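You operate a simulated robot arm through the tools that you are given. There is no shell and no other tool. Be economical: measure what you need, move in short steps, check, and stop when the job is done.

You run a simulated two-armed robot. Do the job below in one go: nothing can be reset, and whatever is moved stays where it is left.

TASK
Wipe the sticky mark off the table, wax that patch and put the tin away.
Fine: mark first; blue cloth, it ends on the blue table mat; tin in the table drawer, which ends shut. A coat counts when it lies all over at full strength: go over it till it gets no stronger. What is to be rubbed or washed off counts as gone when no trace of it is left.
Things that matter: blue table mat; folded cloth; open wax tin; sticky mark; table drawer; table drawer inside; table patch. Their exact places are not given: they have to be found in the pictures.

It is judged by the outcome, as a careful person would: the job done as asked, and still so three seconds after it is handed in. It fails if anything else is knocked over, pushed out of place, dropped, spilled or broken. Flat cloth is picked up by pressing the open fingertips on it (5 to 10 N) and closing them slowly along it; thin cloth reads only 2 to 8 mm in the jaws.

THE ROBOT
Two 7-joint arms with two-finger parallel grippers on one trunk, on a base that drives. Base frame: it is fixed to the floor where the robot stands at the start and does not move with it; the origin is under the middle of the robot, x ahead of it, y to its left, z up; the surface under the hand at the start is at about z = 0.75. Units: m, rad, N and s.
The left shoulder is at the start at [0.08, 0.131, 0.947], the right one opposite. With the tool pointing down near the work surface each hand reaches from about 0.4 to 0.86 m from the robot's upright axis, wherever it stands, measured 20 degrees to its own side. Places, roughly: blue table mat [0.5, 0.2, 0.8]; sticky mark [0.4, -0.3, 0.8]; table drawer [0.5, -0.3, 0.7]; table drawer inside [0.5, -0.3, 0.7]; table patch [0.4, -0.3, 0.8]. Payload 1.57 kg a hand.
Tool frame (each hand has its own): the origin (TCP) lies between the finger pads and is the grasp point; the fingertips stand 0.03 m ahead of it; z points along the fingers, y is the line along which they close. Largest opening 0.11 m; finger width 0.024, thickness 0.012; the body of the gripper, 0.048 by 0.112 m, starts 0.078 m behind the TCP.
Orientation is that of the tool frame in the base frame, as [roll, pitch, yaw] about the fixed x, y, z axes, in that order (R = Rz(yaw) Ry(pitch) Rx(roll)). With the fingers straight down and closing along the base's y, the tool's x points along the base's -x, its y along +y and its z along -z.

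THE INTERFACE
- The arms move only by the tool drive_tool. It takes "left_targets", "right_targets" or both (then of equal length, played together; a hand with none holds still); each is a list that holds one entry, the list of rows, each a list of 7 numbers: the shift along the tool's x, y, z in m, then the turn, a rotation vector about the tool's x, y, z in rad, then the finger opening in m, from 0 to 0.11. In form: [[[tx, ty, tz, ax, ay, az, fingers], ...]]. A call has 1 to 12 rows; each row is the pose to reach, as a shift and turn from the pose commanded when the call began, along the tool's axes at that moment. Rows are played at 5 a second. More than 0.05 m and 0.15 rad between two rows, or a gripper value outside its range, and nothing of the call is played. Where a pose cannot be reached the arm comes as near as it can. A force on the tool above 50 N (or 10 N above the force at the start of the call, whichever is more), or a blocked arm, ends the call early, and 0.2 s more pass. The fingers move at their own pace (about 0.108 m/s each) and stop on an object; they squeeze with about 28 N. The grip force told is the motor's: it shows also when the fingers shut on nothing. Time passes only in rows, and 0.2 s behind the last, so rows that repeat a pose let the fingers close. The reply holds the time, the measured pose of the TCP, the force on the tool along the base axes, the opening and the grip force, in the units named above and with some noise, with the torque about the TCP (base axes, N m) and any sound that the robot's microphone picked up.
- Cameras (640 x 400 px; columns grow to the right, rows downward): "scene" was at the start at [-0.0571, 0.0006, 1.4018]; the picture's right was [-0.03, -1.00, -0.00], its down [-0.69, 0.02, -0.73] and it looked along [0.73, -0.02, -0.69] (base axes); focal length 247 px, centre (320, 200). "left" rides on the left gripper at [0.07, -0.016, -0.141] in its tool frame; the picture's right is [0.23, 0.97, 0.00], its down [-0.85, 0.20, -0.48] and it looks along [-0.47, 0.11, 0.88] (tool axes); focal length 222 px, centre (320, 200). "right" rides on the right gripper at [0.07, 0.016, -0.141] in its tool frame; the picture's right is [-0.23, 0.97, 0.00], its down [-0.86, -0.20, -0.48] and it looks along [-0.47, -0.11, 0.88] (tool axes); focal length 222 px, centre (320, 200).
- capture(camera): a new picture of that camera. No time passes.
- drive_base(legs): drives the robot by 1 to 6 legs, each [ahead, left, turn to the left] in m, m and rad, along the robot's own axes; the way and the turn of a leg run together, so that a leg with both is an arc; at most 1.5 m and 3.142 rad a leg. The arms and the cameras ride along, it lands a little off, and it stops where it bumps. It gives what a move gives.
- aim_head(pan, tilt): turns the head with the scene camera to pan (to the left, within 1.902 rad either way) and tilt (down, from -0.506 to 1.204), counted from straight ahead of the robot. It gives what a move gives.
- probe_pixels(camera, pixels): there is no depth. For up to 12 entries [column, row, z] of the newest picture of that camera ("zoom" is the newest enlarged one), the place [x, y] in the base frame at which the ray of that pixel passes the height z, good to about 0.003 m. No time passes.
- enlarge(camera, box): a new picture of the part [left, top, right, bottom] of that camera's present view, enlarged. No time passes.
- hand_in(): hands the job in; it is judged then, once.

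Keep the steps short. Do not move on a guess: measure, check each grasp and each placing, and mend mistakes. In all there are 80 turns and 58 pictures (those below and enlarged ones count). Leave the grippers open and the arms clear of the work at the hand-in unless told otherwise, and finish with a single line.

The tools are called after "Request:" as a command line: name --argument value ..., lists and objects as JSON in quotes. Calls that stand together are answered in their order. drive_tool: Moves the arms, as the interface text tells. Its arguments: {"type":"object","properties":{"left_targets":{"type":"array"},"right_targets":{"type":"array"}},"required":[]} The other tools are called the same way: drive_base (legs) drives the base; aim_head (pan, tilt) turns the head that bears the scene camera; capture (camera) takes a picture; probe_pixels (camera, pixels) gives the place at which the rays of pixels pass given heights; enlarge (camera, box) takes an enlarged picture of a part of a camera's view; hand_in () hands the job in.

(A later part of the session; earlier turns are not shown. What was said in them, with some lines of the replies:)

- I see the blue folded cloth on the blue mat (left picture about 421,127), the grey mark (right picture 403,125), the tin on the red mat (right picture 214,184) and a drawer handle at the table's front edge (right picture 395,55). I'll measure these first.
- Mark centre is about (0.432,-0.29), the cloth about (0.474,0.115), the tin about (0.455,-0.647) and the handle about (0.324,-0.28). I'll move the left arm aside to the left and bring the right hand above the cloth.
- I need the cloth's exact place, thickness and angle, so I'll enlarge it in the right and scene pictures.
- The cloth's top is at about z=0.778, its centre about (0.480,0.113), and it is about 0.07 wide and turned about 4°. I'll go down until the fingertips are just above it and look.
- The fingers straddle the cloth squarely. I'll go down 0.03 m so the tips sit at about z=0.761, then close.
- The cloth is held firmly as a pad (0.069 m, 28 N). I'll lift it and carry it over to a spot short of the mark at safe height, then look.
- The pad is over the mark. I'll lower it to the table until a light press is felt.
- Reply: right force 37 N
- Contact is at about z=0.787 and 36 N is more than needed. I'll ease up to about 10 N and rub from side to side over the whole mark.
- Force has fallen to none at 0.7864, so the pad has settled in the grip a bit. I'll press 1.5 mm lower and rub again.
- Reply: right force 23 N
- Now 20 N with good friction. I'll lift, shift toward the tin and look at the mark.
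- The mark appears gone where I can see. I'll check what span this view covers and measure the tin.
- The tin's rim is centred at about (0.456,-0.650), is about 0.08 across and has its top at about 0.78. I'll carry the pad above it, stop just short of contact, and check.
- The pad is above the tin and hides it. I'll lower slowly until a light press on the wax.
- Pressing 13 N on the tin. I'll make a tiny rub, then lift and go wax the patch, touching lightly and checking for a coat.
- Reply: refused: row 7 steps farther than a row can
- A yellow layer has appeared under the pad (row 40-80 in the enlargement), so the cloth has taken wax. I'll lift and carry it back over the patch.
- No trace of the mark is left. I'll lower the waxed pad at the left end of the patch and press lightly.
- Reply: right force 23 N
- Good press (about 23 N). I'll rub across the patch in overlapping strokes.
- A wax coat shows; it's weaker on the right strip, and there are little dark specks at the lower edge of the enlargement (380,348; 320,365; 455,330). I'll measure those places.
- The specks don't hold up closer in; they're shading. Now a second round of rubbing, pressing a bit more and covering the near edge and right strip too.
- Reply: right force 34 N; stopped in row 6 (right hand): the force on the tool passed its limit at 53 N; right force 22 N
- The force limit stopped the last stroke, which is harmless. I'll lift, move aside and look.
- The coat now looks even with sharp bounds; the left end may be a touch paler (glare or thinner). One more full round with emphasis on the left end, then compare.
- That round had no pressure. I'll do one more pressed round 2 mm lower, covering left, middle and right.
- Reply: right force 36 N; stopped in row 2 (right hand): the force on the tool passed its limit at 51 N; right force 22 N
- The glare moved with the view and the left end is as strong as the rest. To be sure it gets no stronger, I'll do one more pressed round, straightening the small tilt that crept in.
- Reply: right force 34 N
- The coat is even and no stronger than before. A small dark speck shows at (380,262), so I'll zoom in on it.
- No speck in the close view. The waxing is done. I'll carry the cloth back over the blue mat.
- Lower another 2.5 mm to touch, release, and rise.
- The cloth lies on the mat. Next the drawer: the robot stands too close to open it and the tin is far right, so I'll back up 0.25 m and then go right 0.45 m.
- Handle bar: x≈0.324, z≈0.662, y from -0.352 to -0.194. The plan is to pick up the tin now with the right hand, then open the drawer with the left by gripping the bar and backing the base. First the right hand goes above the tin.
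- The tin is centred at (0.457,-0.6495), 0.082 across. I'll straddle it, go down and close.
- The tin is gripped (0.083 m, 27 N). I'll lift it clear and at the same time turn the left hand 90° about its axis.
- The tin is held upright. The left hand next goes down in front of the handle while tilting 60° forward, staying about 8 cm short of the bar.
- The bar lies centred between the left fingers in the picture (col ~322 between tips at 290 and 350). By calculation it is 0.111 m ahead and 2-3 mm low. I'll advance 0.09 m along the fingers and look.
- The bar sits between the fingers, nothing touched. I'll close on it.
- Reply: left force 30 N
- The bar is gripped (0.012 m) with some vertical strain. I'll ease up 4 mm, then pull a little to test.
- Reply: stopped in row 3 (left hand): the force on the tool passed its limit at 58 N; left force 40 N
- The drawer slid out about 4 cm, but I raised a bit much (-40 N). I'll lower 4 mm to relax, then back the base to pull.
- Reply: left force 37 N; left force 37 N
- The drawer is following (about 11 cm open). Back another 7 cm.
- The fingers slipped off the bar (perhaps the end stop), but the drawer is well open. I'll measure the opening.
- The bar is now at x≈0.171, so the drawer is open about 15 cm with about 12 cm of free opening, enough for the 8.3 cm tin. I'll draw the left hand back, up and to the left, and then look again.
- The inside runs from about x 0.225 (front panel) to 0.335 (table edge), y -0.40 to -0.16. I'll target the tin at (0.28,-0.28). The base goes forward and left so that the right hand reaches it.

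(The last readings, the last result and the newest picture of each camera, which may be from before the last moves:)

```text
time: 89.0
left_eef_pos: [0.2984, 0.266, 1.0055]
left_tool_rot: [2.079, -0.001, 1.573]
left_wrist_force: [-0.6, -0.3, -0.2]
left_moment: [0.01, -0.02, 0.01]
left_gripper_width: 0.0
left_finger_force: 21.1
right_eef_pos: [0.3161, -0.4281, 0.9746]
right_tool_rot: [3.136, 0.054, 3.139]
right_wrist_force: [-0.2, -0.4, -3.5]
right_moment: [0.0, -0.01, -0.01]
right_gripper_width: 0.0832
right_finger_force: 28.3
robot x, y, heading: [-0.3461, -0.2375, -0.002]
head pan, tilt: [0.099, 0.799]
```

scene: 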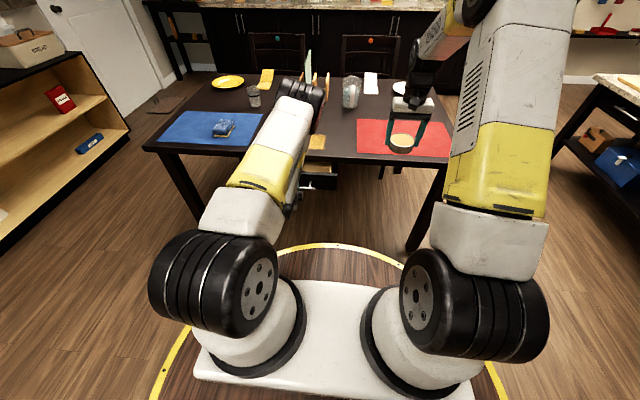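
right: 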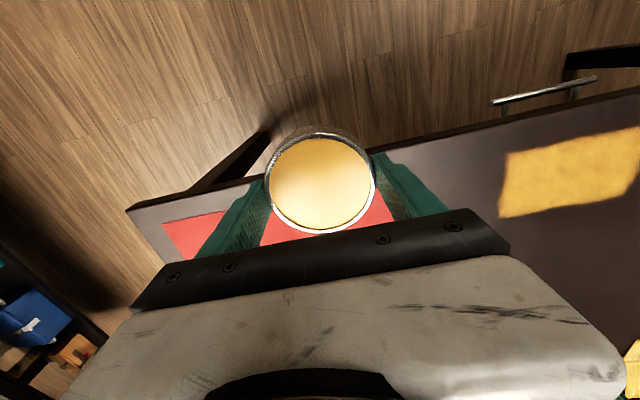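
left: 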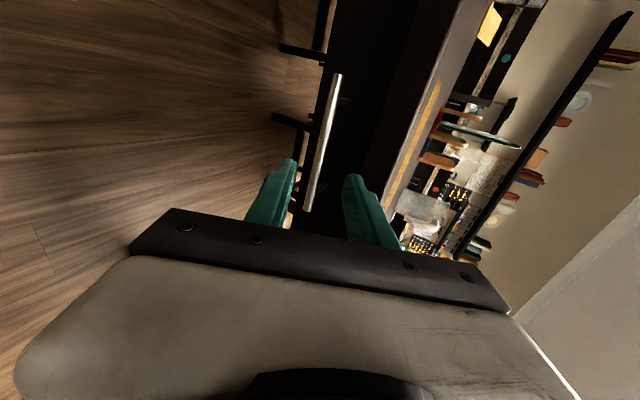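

Request:
drive_tool --right_targets '[[[0.008, 0.03, 0.0, 0, 0.011, 0, 0.04], [0.017, 0.06, 0.02, 0, 0.022, 0, 0.04], [0.025, 0.09, 0.04, 0, 0.033, 0, 0.04], [0.034, 0.12, 0.07, 0, 0.044, 0, 0.04], [0.042, 0.148, 0.1, 0, 0.053, 0, 0.04], [0.042, 0.148, 0.108, 0, 0.053, 0, 0.04]]]'

Request:
capture --camera "right"

Request:
aim_head --pan 0 --tilt 0.85

Request:
capture --camera "scene"

```text
time: 90.4
left_eef_pos: [0.2825, 0.2667, 1.0131]
left_tool_rot: [2.064, -0.001, 1.572]
left_wrist_force: [-0.4, -0.1, -0.2]
left_moment: [0.0, -0.01, -0.01]
left_gripper_width: 0.0001
left_finger_force: 21.0
right_eef_pos: [0.2692, -0.2792, 0.8712]
right_tool_rot: [3.136, 0.015, 3.137]
right_wrist_force: [-0.4, 0.1, -1.7]
right_moment: [0.0, 0.0, 0.03]
right_gripper_width: 0.0832
right_finger_force: 27.8
robot x, y, heading: [-0.3456, -0.2383, 0.001]
head pan, tilt: [0.099, 0.799]
```

```text
12 pictures are left
```

right: 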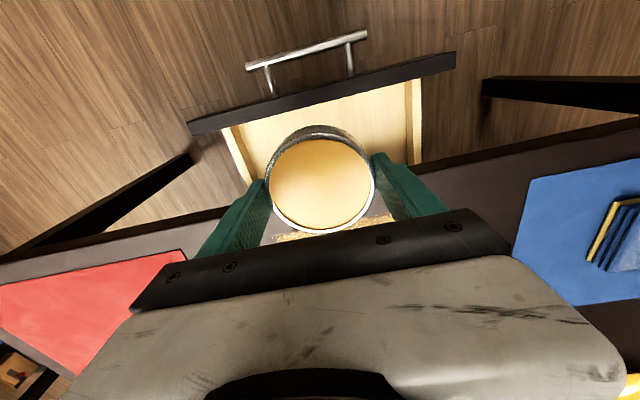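

```text
time: 91.1
left_eef_pos: [0.2836, 0.2666, 1.0134]
left_tool_rot: [2.065, -0.003, 1.571]
left_wrist_force: [0.4, -0.6, -0.4]
left_moment: [-0.02, -0.02, -0.01]
left_gripper_width: 0.0
left_finger_force: 21.5
right_eef_pos: [0.2687, -0.2805, 0.8722]
right_tool_rot: [3.138, 0.017, 3.138]
right_wrist_force: [0.3, -0.2, -1.9]
right_moment: [0.01, 0.02, -0.03]
right_gripper_width: 0.0832
right_finger_force: 27.9
robot x, y, heading: [-0.343, -0.2396, -0.004]
head pan, tilt: [0.0, 0.85]
```

```text
11 pictures are left
```

scene: 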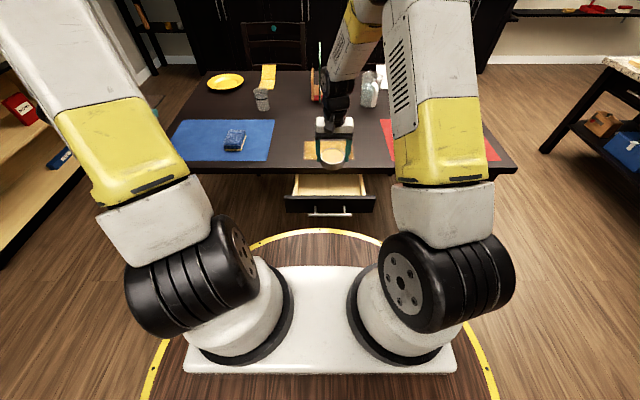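

Request:
probe_pixels --camera "right" --pixels '[[320, 103, 0.71], [320, 88, 0.71], [210, 132, 0.71], [445, 72, 0.71], [225, 210, 0.75], [455, 156, 0.75], [245, 150, 0.7], [415, 120, 0.7], [308, 40, 0.662]]'

```text
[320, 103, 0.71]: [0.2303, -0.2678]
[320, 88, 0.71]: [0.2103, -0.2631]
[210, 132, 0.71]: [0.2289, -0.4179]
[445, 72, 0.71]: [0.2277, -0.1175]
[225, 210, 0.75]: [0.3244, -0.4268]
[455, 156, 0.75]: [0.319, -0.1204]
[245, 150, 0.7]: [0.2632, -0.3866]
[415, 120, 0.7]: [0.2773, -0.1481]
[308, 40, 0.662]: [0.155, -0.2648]
```

Request:
enlarge --camera "scene" --box '[272, 140, 392, 215]'

```text
5.33 times, centred on (332, 178) of scene
```

zoom: 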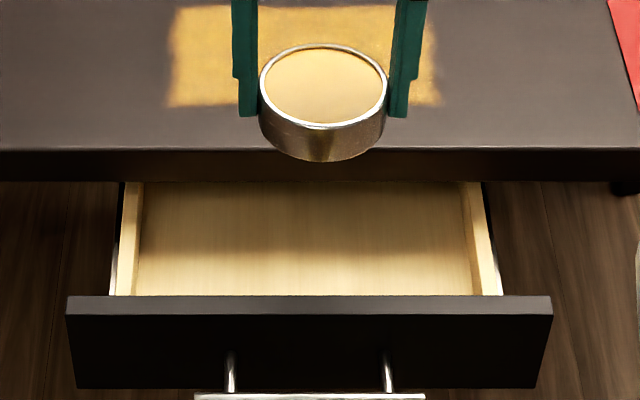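

Request:
probe_pixels --camera "zoom" --pixels '[[310, 397, 0.662], [310, 297, 0.71], [310, 314, 0.71], [310, 297, 0.7], [310, 149, 0.75], [310, 181, 0.72], [310, 296, 0.65], [125, 240, 0.7], [488, 240, 0.7], [310, 388, 0.63]]'

```text
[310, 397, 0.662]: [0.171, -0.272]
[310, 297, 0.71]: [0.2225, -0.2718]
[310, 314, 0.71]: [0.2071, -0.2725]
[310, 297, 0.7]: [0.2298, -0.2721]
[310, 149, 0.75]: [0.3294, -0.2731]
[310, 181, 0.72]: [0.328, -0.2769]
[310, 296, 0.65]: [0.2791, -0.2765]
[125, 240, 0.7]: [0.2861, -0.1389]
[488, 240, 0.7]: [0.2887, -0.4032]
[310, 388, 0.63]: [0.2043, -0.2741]
```

The gap is clear: front panel inner face x≈0.2225, table edge x≈0.329, so the tin centre should go to x≈0.276. I'll lower to just above the table height, levelling the tin.

Request:
drive_tool --right_targets '[[[-0.004, 0, 0.03, 0, 0.01, 0, 0.04], [-0.008, 0, 0.06, 0, 0.02, 0, 0.04], [-0.009, 0, 0.075, 0, 0.022, 0, 0.04], [-0.009, 0, 0.075, 0, 0.022, 0, 0.04]]]'

```text
time: 92.1
left_eef_pos: [0.2841, 0.2661, 1.0134]
left_tool_rot: [2.064, -0.002, 1.573]
left_wrist_force: [-0.1, 0.4, 0.0]
left_moment: [-0.02, 0.01, -0.02]
left_gripper_width: 0.0
left_finger_force: 21.4
right_eef_pos: [0.2797, -0.2792, 0.7967]
right_tool_rot: [3.137, -0.007, 3.139]
right_wrist_force: [-0.3, 0.3, -2.5]
right_moment: [-0.02, -0.02, -0.01]
right_gripper_width: 0.0831
right_finger_force: 28.8
robot x, y, heading: [-0.3416, -0.2344, 0.001]
head pan, tilt: [0.0, 0.85]
```

Request:
drive_tool --right_targets '[[[0.004, 0, 0.0, 0, -0.007, 0, 0.04], [0.004, 0, 0.02, 0, -0.007, 0, 0.04], [0.004, 0, 0.04, 0, -0.007, 0, 0.04], [0.004, 0, 0.06, 0, -0.007, 0, 0.04], [0.004, 0, 0.06, 0, -0.007, 0, 0.04]]]'

Request:
enlarge --camera "scene" --box '[272, 140, 392, 215]'

```text
time: 93.3
left_eef_pos: [0.2845, 0.2662, 1.0138]
left_tool_rot: [2.065, -0.002, 1.573]
left_wrist_force: [0.5, -0.3, 0.6]
left_moment: [0.02, -0.01, 0.02]
left_gripper_width: 0.0002
left_finger_force: 21.3
right_eef_pos: [0.2754, -0.2782, 0.7372]
right_tool_rot: [3.137, 0.003, 3.139]
right_wrist_force: [-0.9, 0.0, -2.1]
right_moment: [0.01, -0.01, -0.01]
right_gripper_width: 0.083
right_finger_force: 28.1
robot x, y, heading: [-0.3426, -0.2317, -0.0]
head pan, tilt: [0.0, 0.85]
```

```text
5.33 times, centred on (332, 178) of scene
```

zoom: 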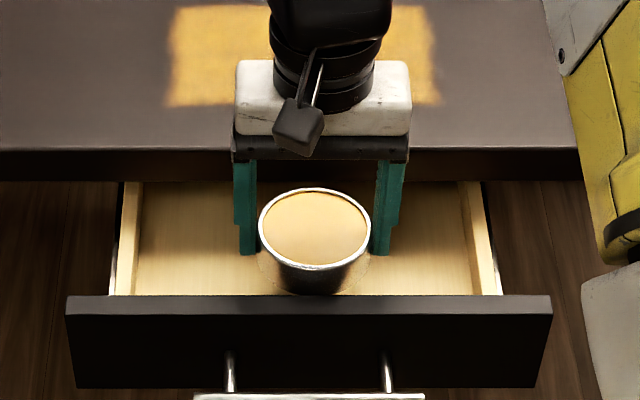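

The tin is well inside the opening. Continue down slowly until it touches the drawer floor.

Request:
drive_tool --right_targets '[[[0, 0, 0.015, 0, 0, 0, 0.04], [0, 0, 0.03, 0, 0, 0, 0.04], [0, 0, 0.038, 0, 0, 0, 0.04], [0, 0, 0.043, 0, 0, 0, 0.04], [0, 0, 0.047, 0, 0, 0, 0.04], [0, 0, 0.047, 0, 0, 0, 0.04]]]'

```text
time: 94.7
left_eef_pos: [0.2834, 0.2667, 1.0124]
left_tool_rot: [2.066, -0.004, 1.573]
left_wrist_force: [-0.1, -0.3, 0.5]
left_moment: [-0.05, -0.01, -0.01]
left_gripper_width: 0.0001
left_finger_force: 21.0
right_eef_pos: [0.2746, -0.2795, 0.6911]
right_tool_rot: [3.135, 0.003, 3.137]
right_wrist_force: [-0.6, 0.3, 11.0]
right_moment: [-0.5, 0.13, -0.02]
right_gripper_width: 0.0832
right_finger_force: 28.5
robot x, y, heading: [-0.3462, -0.2381, 0.002]
head pan, tilt: [0.0, 0.85]
```

Floor touched (11 N). I'll open the fingers and rise straight up.

Request:
drive_tool --right_targets '[[[0, 0, -0.0012, 0, 0, 0, 0.085], [0, 0, -0.0012, 0, 0, 0, 0.095], [0, 0, -0.0012, 0, 0, 0, 0.105], [0, 0, -0.02, 0, 0, 0, 0.105], [0, 0, -0.06, 0, 0, 0, 0.105], [0, 0, -0.1, 0, 0, 0, 0.105], [0, 0, -0.145, 0, 0, 0, 0.105], [0, 0, -0.19, 0, 0, 0, 0.105], [0, 0, -0.235, 0, 0, 0, 0.105]]]'

Request:
enlarge --camera "scene" --box '[252, 130, 412, 230]'

```text
time: 96.7
left_eef_pos: [0.2838, 0.2672, 1.0129]
left_tool_rot: [2.065, -0.002, 1.572]
left_wrist_force: [-0.3, -0.4, 0.2]
left_moment: [-0.01, -0.02, -0.01]
left_gripper_width: 0.0
left_finger_force: 21.7
right_eef_pos: [0.2741, -0.2798, 0.9256]
right_tool_rot: [3.137, 0.0, 3.138]
right_wrist_force: [0.6, 0.4, -0.3]
right_moment: [0.0, 0.0, 0.01]
right_gripper_width: 0.1053
right_finger_force: 0.0
robot x, y, heading: [-0.3423, -0.2349, 0.002]
head pan, tilt: [0.0, 0.85]
```

```text
4.00 times, centred on (332, 180) of scene
```

zoom: 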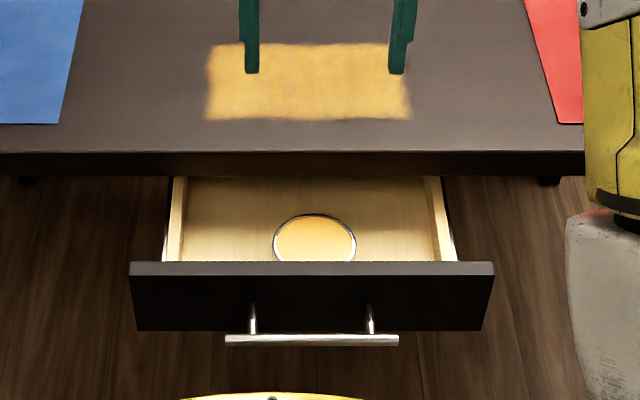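

The tin stands in the drawer. To shut it, I'll drive back to where the left hand released the handle.

Request:
drive_base --legs '[[-0.24, 0, 0], [0, -0.22, 0]]'

```text
time: 99.8
left_eef_pos: [0.0419, 0.0456, 1.0128]
left_tool_rot: [2.065, -0.002, 1.57]
left_wrist_force: [0.5, -0.8, 0.5]
left_moment: [0.0, -0.03, -0.03]
left_gripper_width: 0.0
left_finger_force: 21.4
right_eef_pos: [0.0306, -0.5005, 0.9248]
right_tool_rot: [3.137, 0.0, 3.136]
right_wrist_force: [-0.1, -0.6, -0.8]
right_moment: [0.0, 0.0, 0.01]
right_gripper_width: 0.105
right_finger_force: 0.1
robot x, y, heading: [-0.5853, -0.456, -0.007]
head pan, tilt: [0.0, 0.85]
```

Left hand back to the pre-grasp point, 8 cm short of the bar, fingers opened to 3.6 cm.

Request:
drive_tool --left_targets '[[[-0.0318, -0.0248, 0.02, 0, 0, 0, 0.036], [-0.0635, -0.0495, 0.04, 0, 0, 0, 0.036], [-0.0953, -0.0743, 0.06, 0, 0, 0, 0.036], [-0.127, -0.099, 0.08, 0, 0, 0, 0.036], [-0.1588, -0.1238, 0.1, 0, 0, 0, 0.036], [-0.1906, -0.1485, 0.12, 0, 0, 0, 0.036], [-0.2223, -0.1733, 0.14, 0, 0, 0, 0.036], [-0.2541, -0.198, 0.16, 0, 0, 0, 0.036], [-0.2858, -0.2228, 0.18, 0, 0, 0, 0.036], [-0.3176, -0.2475, 0.2, 0, 0, 0, 0.036], [-0.3176, -0.2475, 0.2, 0, 0, 0, 0.036]]]'

Request:
capture --camera "left"

```text
time: 102.2
left_eef_pos: [0.0925, -0.2706, 0.708]
left_tool_rot: [2.051, -0.002, 1.571]
left_wrist_force: [-0.1, -0.3, 0.9]
left_moment: [0.01, -0.03, -0.02]
left_gripper_width: 0.0359
left_finger_force: 0.1
right_eef_pos: [0.0183, -0.5019, 0.9323]
right_tool_rot: [3.136, 0.014, 3.137]
right_wrist_force: [0.4, -0.1, 0.1]
right_moment: [-0.01, 0.0, -0.01]
right_gripper_width: 0.1051
right_finger_force: 0.0
robot x, y, heading: [-0.5848, -0.4592, -0.004]
head pan, tilt: [0.0, 0.85]
```

```text
7 pictures are left
```

left: 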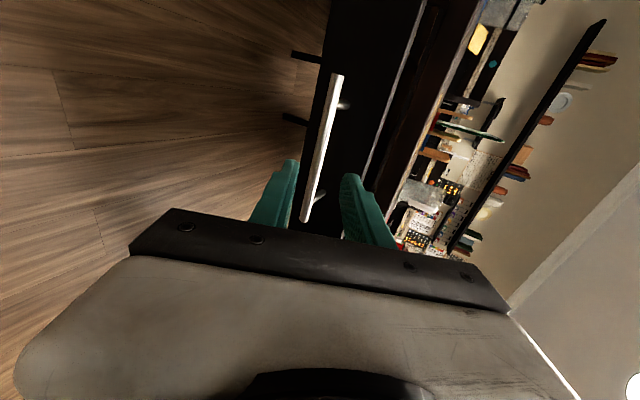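

The bar is again between the fingers. I'll advance 0.08 m so they straddle it, then drive the base forward so the fingertips push the front panel.

Request:
drive_tool --left_targets '[[[0, -0.001, 0.025, 0, 0, 0, 0.036], [0, -0.002, 0.05, 0, 0, 0, 0.036], [0, -0.003, 0.07, 0, 0, 0, 0.036], [0, -0.003, 0.08, 0, 0, 0, 0.036], [0, -0.003, 0.08, 0, 0, 0, 0.036]]]'

Request:
drive_base --legs '[[0.12, 0, 0]]'

Request:
enlarge --camera "scene" --box '[220, 110, 380, 210]'

```text
time: 103.4
left_eef_pos: [0.1604, -0.2716, 0.6676]
left_tool_rot: [2.049, 0.0, 1.572]
left_wrist_force: [0.1, -0.6, 0.5]
left_moment: [0.0, 0.01, -0.03]
left_gripper_width: 0.0358
left_finger_force: 0.2
right_eef_pos: [0.0179, -0.5016, 0.9314]
right_tool_rot: [3.135, 0.014, 3.138]
right_wrist_force: [0.2, -0.2, 0.6]
right_moment: [-0.02, -0.02, 0.01]
right_gripper_width: 0.1053
right_finger_force: 0.0
robot x, y, heading: [-0.5853, -0.4587, -0.007]
head pan, tilt: [0.0, 0.85]
```

```text
time: 104.6
left_eef_pos: [0.2812, -0.2722, 0.6673]
left_tool_rot: [2.051, -0.001, 1.572]
left_wrist_force: [-0.6, 0.9, 0.3]
left_moment: [0.0, 0.03, 0.01]
left_gripper_width: 0.0362
left_finger_force: 0.2
right_eef_pos: [0.1396, -0.5005, 0.932]
right_tool_rot: [3.137, 0.014, 3.139]
right_wrist_force: [0.3, -1.2, 0.1]
right_moment: [0.03, -0.03, 0.01]
right_gripper_width: 0.105
right_finger_force: 0.0
robot x, y, heading: [-0.4658, -0.4573, 0.002]
head pan, tilt: [0.0, 0.85]
```

```text
4.00 times, centred on (300, 160) of scene
```

zoom: 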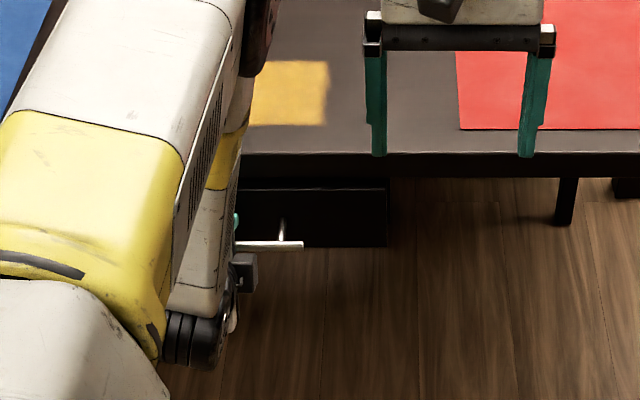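

The drawer is following and nearly shut. I'll push on straight ahead with the arm in small steps and watch the force.

Request:
drive_tool --left_targets '[[[0, 0.0037, 0.0071, 0, 0, 0, 0.036], [0, 0.0074, 0.0142, 0, 0, 0, 0.036], [0, 0.0111, 0.0213, 0, 0, 0, 0.036], [0, 0.0148, 0.0284, 0, 0, 0, 0.036], [0, 0.0185, 0.0355, 0, 0, 0, 0.036], [0, 0.0185, 0.0355, 0, 0, 0, 0.036]]]'

```text
time: 106.0
left_eef_pos: [0.3115, -0.2707, 0.6786]
left_tool_rot: [2.036, -0.001, 1.573]
left_wrist_force: [0.6, 1.9, -0.4]
left_moment: [0.02, 0.06, -0.01]
left_gripper_width: 0.0358
left_finger_force: 0.1
right_eef_pos: [0.1254, -0.4998, 0.9395]
right_tool_rot: [3.135, 0.028, 3.139]
right_wrist_force: [0.6, -0.3, 0.1]
right_moment: [0.01, 0.01, -0.02]
right_gripper_width: 0.1049
right_finger_force: 0.0
robot x, y, heading: [-0.4699, -0.457, -0.001]
head pan, tilt: [0.0, 0.85]
```

Request:
drive_tool --left_targets '[[[0, 0, 0.007, 0, 0, 0, 0.036], [0, 0, 0.014, 0, 0, 0, 0.036], [0, 0, 0.021, 0, 0, 0, 0.036], [0, 0, 0.028, 0, 0, 0, 0.036], [0, 0, 0.028, 0, 0, 0, 0.036]]]'

Request:
enlarge --camera "scene" --box '[220, 110, 380, 210]'

```text
time: 106.8
left_eef_pos: [0.3192, -0.2702, 0.6791]
left_tool_rot: [2.025, -0.002, 1.571]
left_wrist_force: [0.5, -0.7, 0.2]
left_moment: [-0.03, 0.01, 0.03]
left_gripper_width: 0.0359
left_finger_force: 0.0
right_eef_pos: [0.1118, -0.5018, 0.9461]
right_tool_rot: [3.135, 0.042, 3.14]
right_wrist_force: [1.7, 0.8, -0.5]
right_moment: [-0.02, 0.04, 0.0]
right_gripper_width: 0.1047
right_finger_force: 0.0
robot x, y, heading: [-0.4658, -0.4576, -0.0]
head pan, tilt: [0.0, 0.85]
stopped in row 4 (left hand): the force on the tool passed its limit at 68 N (the readings are from after the stop); the commanded pose is now the measured one
```

```text
4.00 times, centred on (300, 160) of scene
```

zoom: 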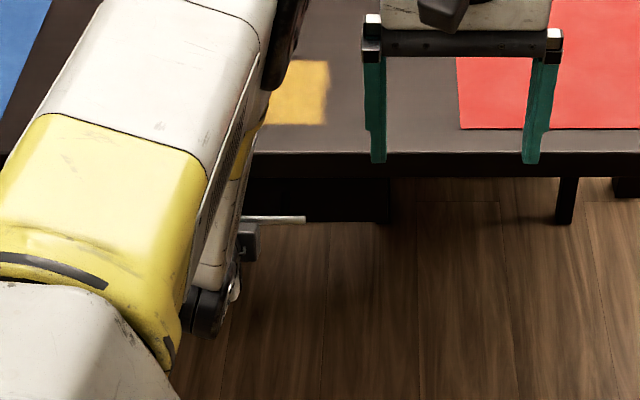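

A 68 N stop: either fully shut or jammed. I'll check the bar's place.

Request:
probe_pixels --camera "zoom" --pixels '[[300, 219, 0.662], [270, 218, 0.662], [350, 222, 0.63], [390, 222, 0.63], [350, 153, 0.75]]'

```text
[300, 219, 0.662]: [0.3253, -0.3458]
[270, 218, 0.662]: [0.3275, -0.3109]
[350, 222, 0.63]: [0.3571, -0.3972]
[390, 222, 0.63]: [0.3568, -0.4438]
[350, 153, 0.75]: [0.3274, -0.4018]
```

The bar is at x≈0.325, its original closed place, so the drawer is shut. I'll open the fingers a little and withdraw straight back along the fingers.

Request:
drive_tool --left_targets '[[[0, -0.004, 0, 0, 0, 0, 0.044], [0, -0.006, -0.01, 0, 0, 0, 0.044], [0, -0.006, -0.03, 0, 0, 0, 0.044], [0, -0.006, -0.06, 0, 0, 0, 0.044], [0, -0.006, -0.1, 0, 0, 0, 0.06], [0, -0.006, -0.14, 0, 0, 0, 0.11]]]'

Request:
drive_base --legs '[[-0.25, 0, 0]]'

Request:
aim_head --pan 0.15 --tilt 0.7

Request:
drive_tool --left_targets '[[[0.03, 0.033, -0.019, 0, 0, 0, 0.11], [0.06, 0.066, -0.038, 0, 0, 0, 0.11], [0.09, 0.099, -0.057, 0, 0, 0, 0.11], [0.12, 0.132, -0.076, 0, 0, 0, 0.11], [0.15, 0.165, -0.095, 0, 0, 0, 0.11], [0.18, 0.198, -0.114, 0, 0, 0, 0.11], [0.22, 0.198, -0.114, 0, 0, 0, 0.11], [0.26, 0.198, -0.114, 0, 0, 0, 0.11]]]' --right_targets '[[[0, 0, 0, 0, 0, 0, 0.11], [0, 0, 0, 0, 0, 0, 0.11], [0, 0, 0, 0, 0, 0, 0.11], [0, 0, 0, 0, 0, 0, 0.11], [0, 0, 0, 0, 0, 0, 0.11], [0, 0, 0, 0, 0, 0, 0.11], [0, 0, 0, 0, 0, 0, 0.11], [0, 0, 0, 0, 0, 0, 0.11]]]'

Request:
capture --camera "scene"

```text
time: 108.2
left_eef_pos: [0.1904, -0.2724, 0.7351]
left_tool_rot: [2.025, -0.003, 1.574]
left_wrist_force: [0.3, 0.2, -0.4]
left_moment: [0.04, 0.01, 0.01]
left_gripper_width: 0.1099
left_finger_force: 0.2
right_eef_pos: [0.1118, -0.5002, 0.9463]
right_tool_rot: [3.134, 0.041, 3.14]
right_wrist_force: [0.3, -0.4, 0.4]
right_moment: [0.02, 0.01, 0.0]
right_gripper_width: 0.1051
right_finger_force: 0.0
robot x, y, heading: [-0.4651, -0.4565, 0.0]
head pan, tilt: [0.0, 0.85]
```

```text
time: 110.1
left_eef_pos: [-0.0599, -0.2723, 0.7344]
left_tool_rot: [2.023, -0.002, 1.57]
left_wrist_force: [0.1, 0.3, -0.5]
left_moment: [0.02, -0.02, 0.02]
left_gripper_width: 0.1099
left_finger_force: 0.0
right_eef_pos: [-0.1383, -0.5, 0.9456]
right_tool_rot: [3.133, 0.043, 3.138]
right_wrist_force: [-0.1, -0.4, -0.6]
right_moment: [0.04, 0.02, 0.0]
right_gripper_width: 0.1052
right_finger_force: 0.0
robot x, y, heading: [-0.7149, -0.4572, 0.001]
head pan, tilt: [0.0, 0.85]
```

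```text
time: 110.8
left_eef_pos: [-0.0619, -0.2712, 0.7298]
left_tool_rot: [2.024, -0.002, 1.571]
left_wrist_force: [-0.4, -0.2, -0.1]
left_moment: [0.01, 0.01, -0.03]
left_gripper_width: 0.1101
left_finger_force: 0.0
right_eef_pos: [-0.1394, -0.5006, 0.9425]
right_tool_rot: [3.134, 0.044, 3.137]
right_wrist_force: [0.4, 0.3, 0.3]
right_moment: [-0.02, 0.0, 0.0]
right_gripper_width: 0.1053
right_finger_force: 0.1
robot x, y, heading: [-0.7173, -0.4586, 0.003]
head pan, tilt: [0.15, 0.7]
```

```text
time: 112.6
left_eef_pos: [-0.0774, -0.0107, 0.9591]
left_tool_rot: [2.024, -0.002, 1.57]
left_wrist_force: [0.4, -0.5, 0.0]
left_moment: [0.0, 0.05, 0.0]
left_gripper_width: 0.1099
left_finger_force: 0.0
right_eef_pos: [-0.1392, -0.5017, 0.9429]
right_tool_rot: [3.134, 0.043, 3.138]
right_wrist_force: [0.2, -1.1, -0.4]
right_moment: [-0.01, 0.03, 0.02]
right_gripper_width: 0.1101
right_finger_force: 0.0
robot x, y, heading: [-0.7145, -0.4581, -0.003]
head pan, tilt: [0.15, 0.7]
```

```text
4 pictures are left
```

scene: 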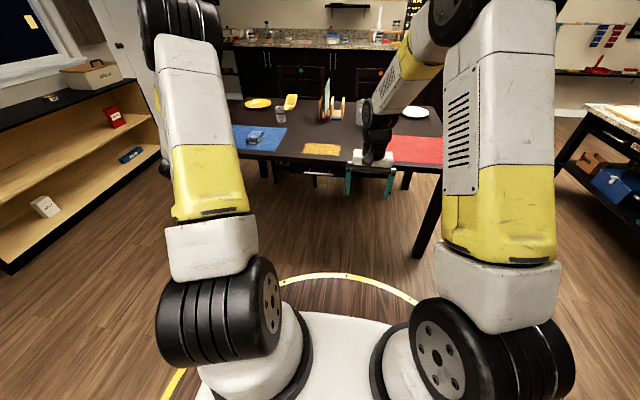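

Everything on the table stands as before. One close look at the table and drawer before handing in.

Request:
enlarge --camera "scene" --box '[220, 80, 380, 180]'

```text
4.00 times, centred on (300, 130) of scene
```

zoom: 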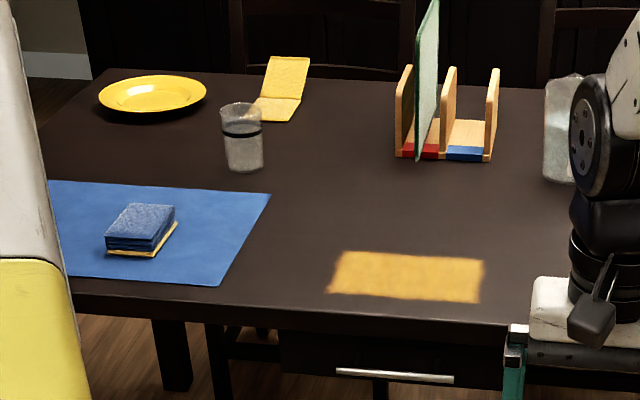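

The coat is even, the cloth is on the blue mat, the drawer is shut, and nothing else was disturbed. I'm handing it in.

Request:
hand_in

```text
The job is handed in.
```

The mark is wiped off, the patch has an even coat of wax, the blue cloth is back on the blue mat, and the tin is in the shut drawer.
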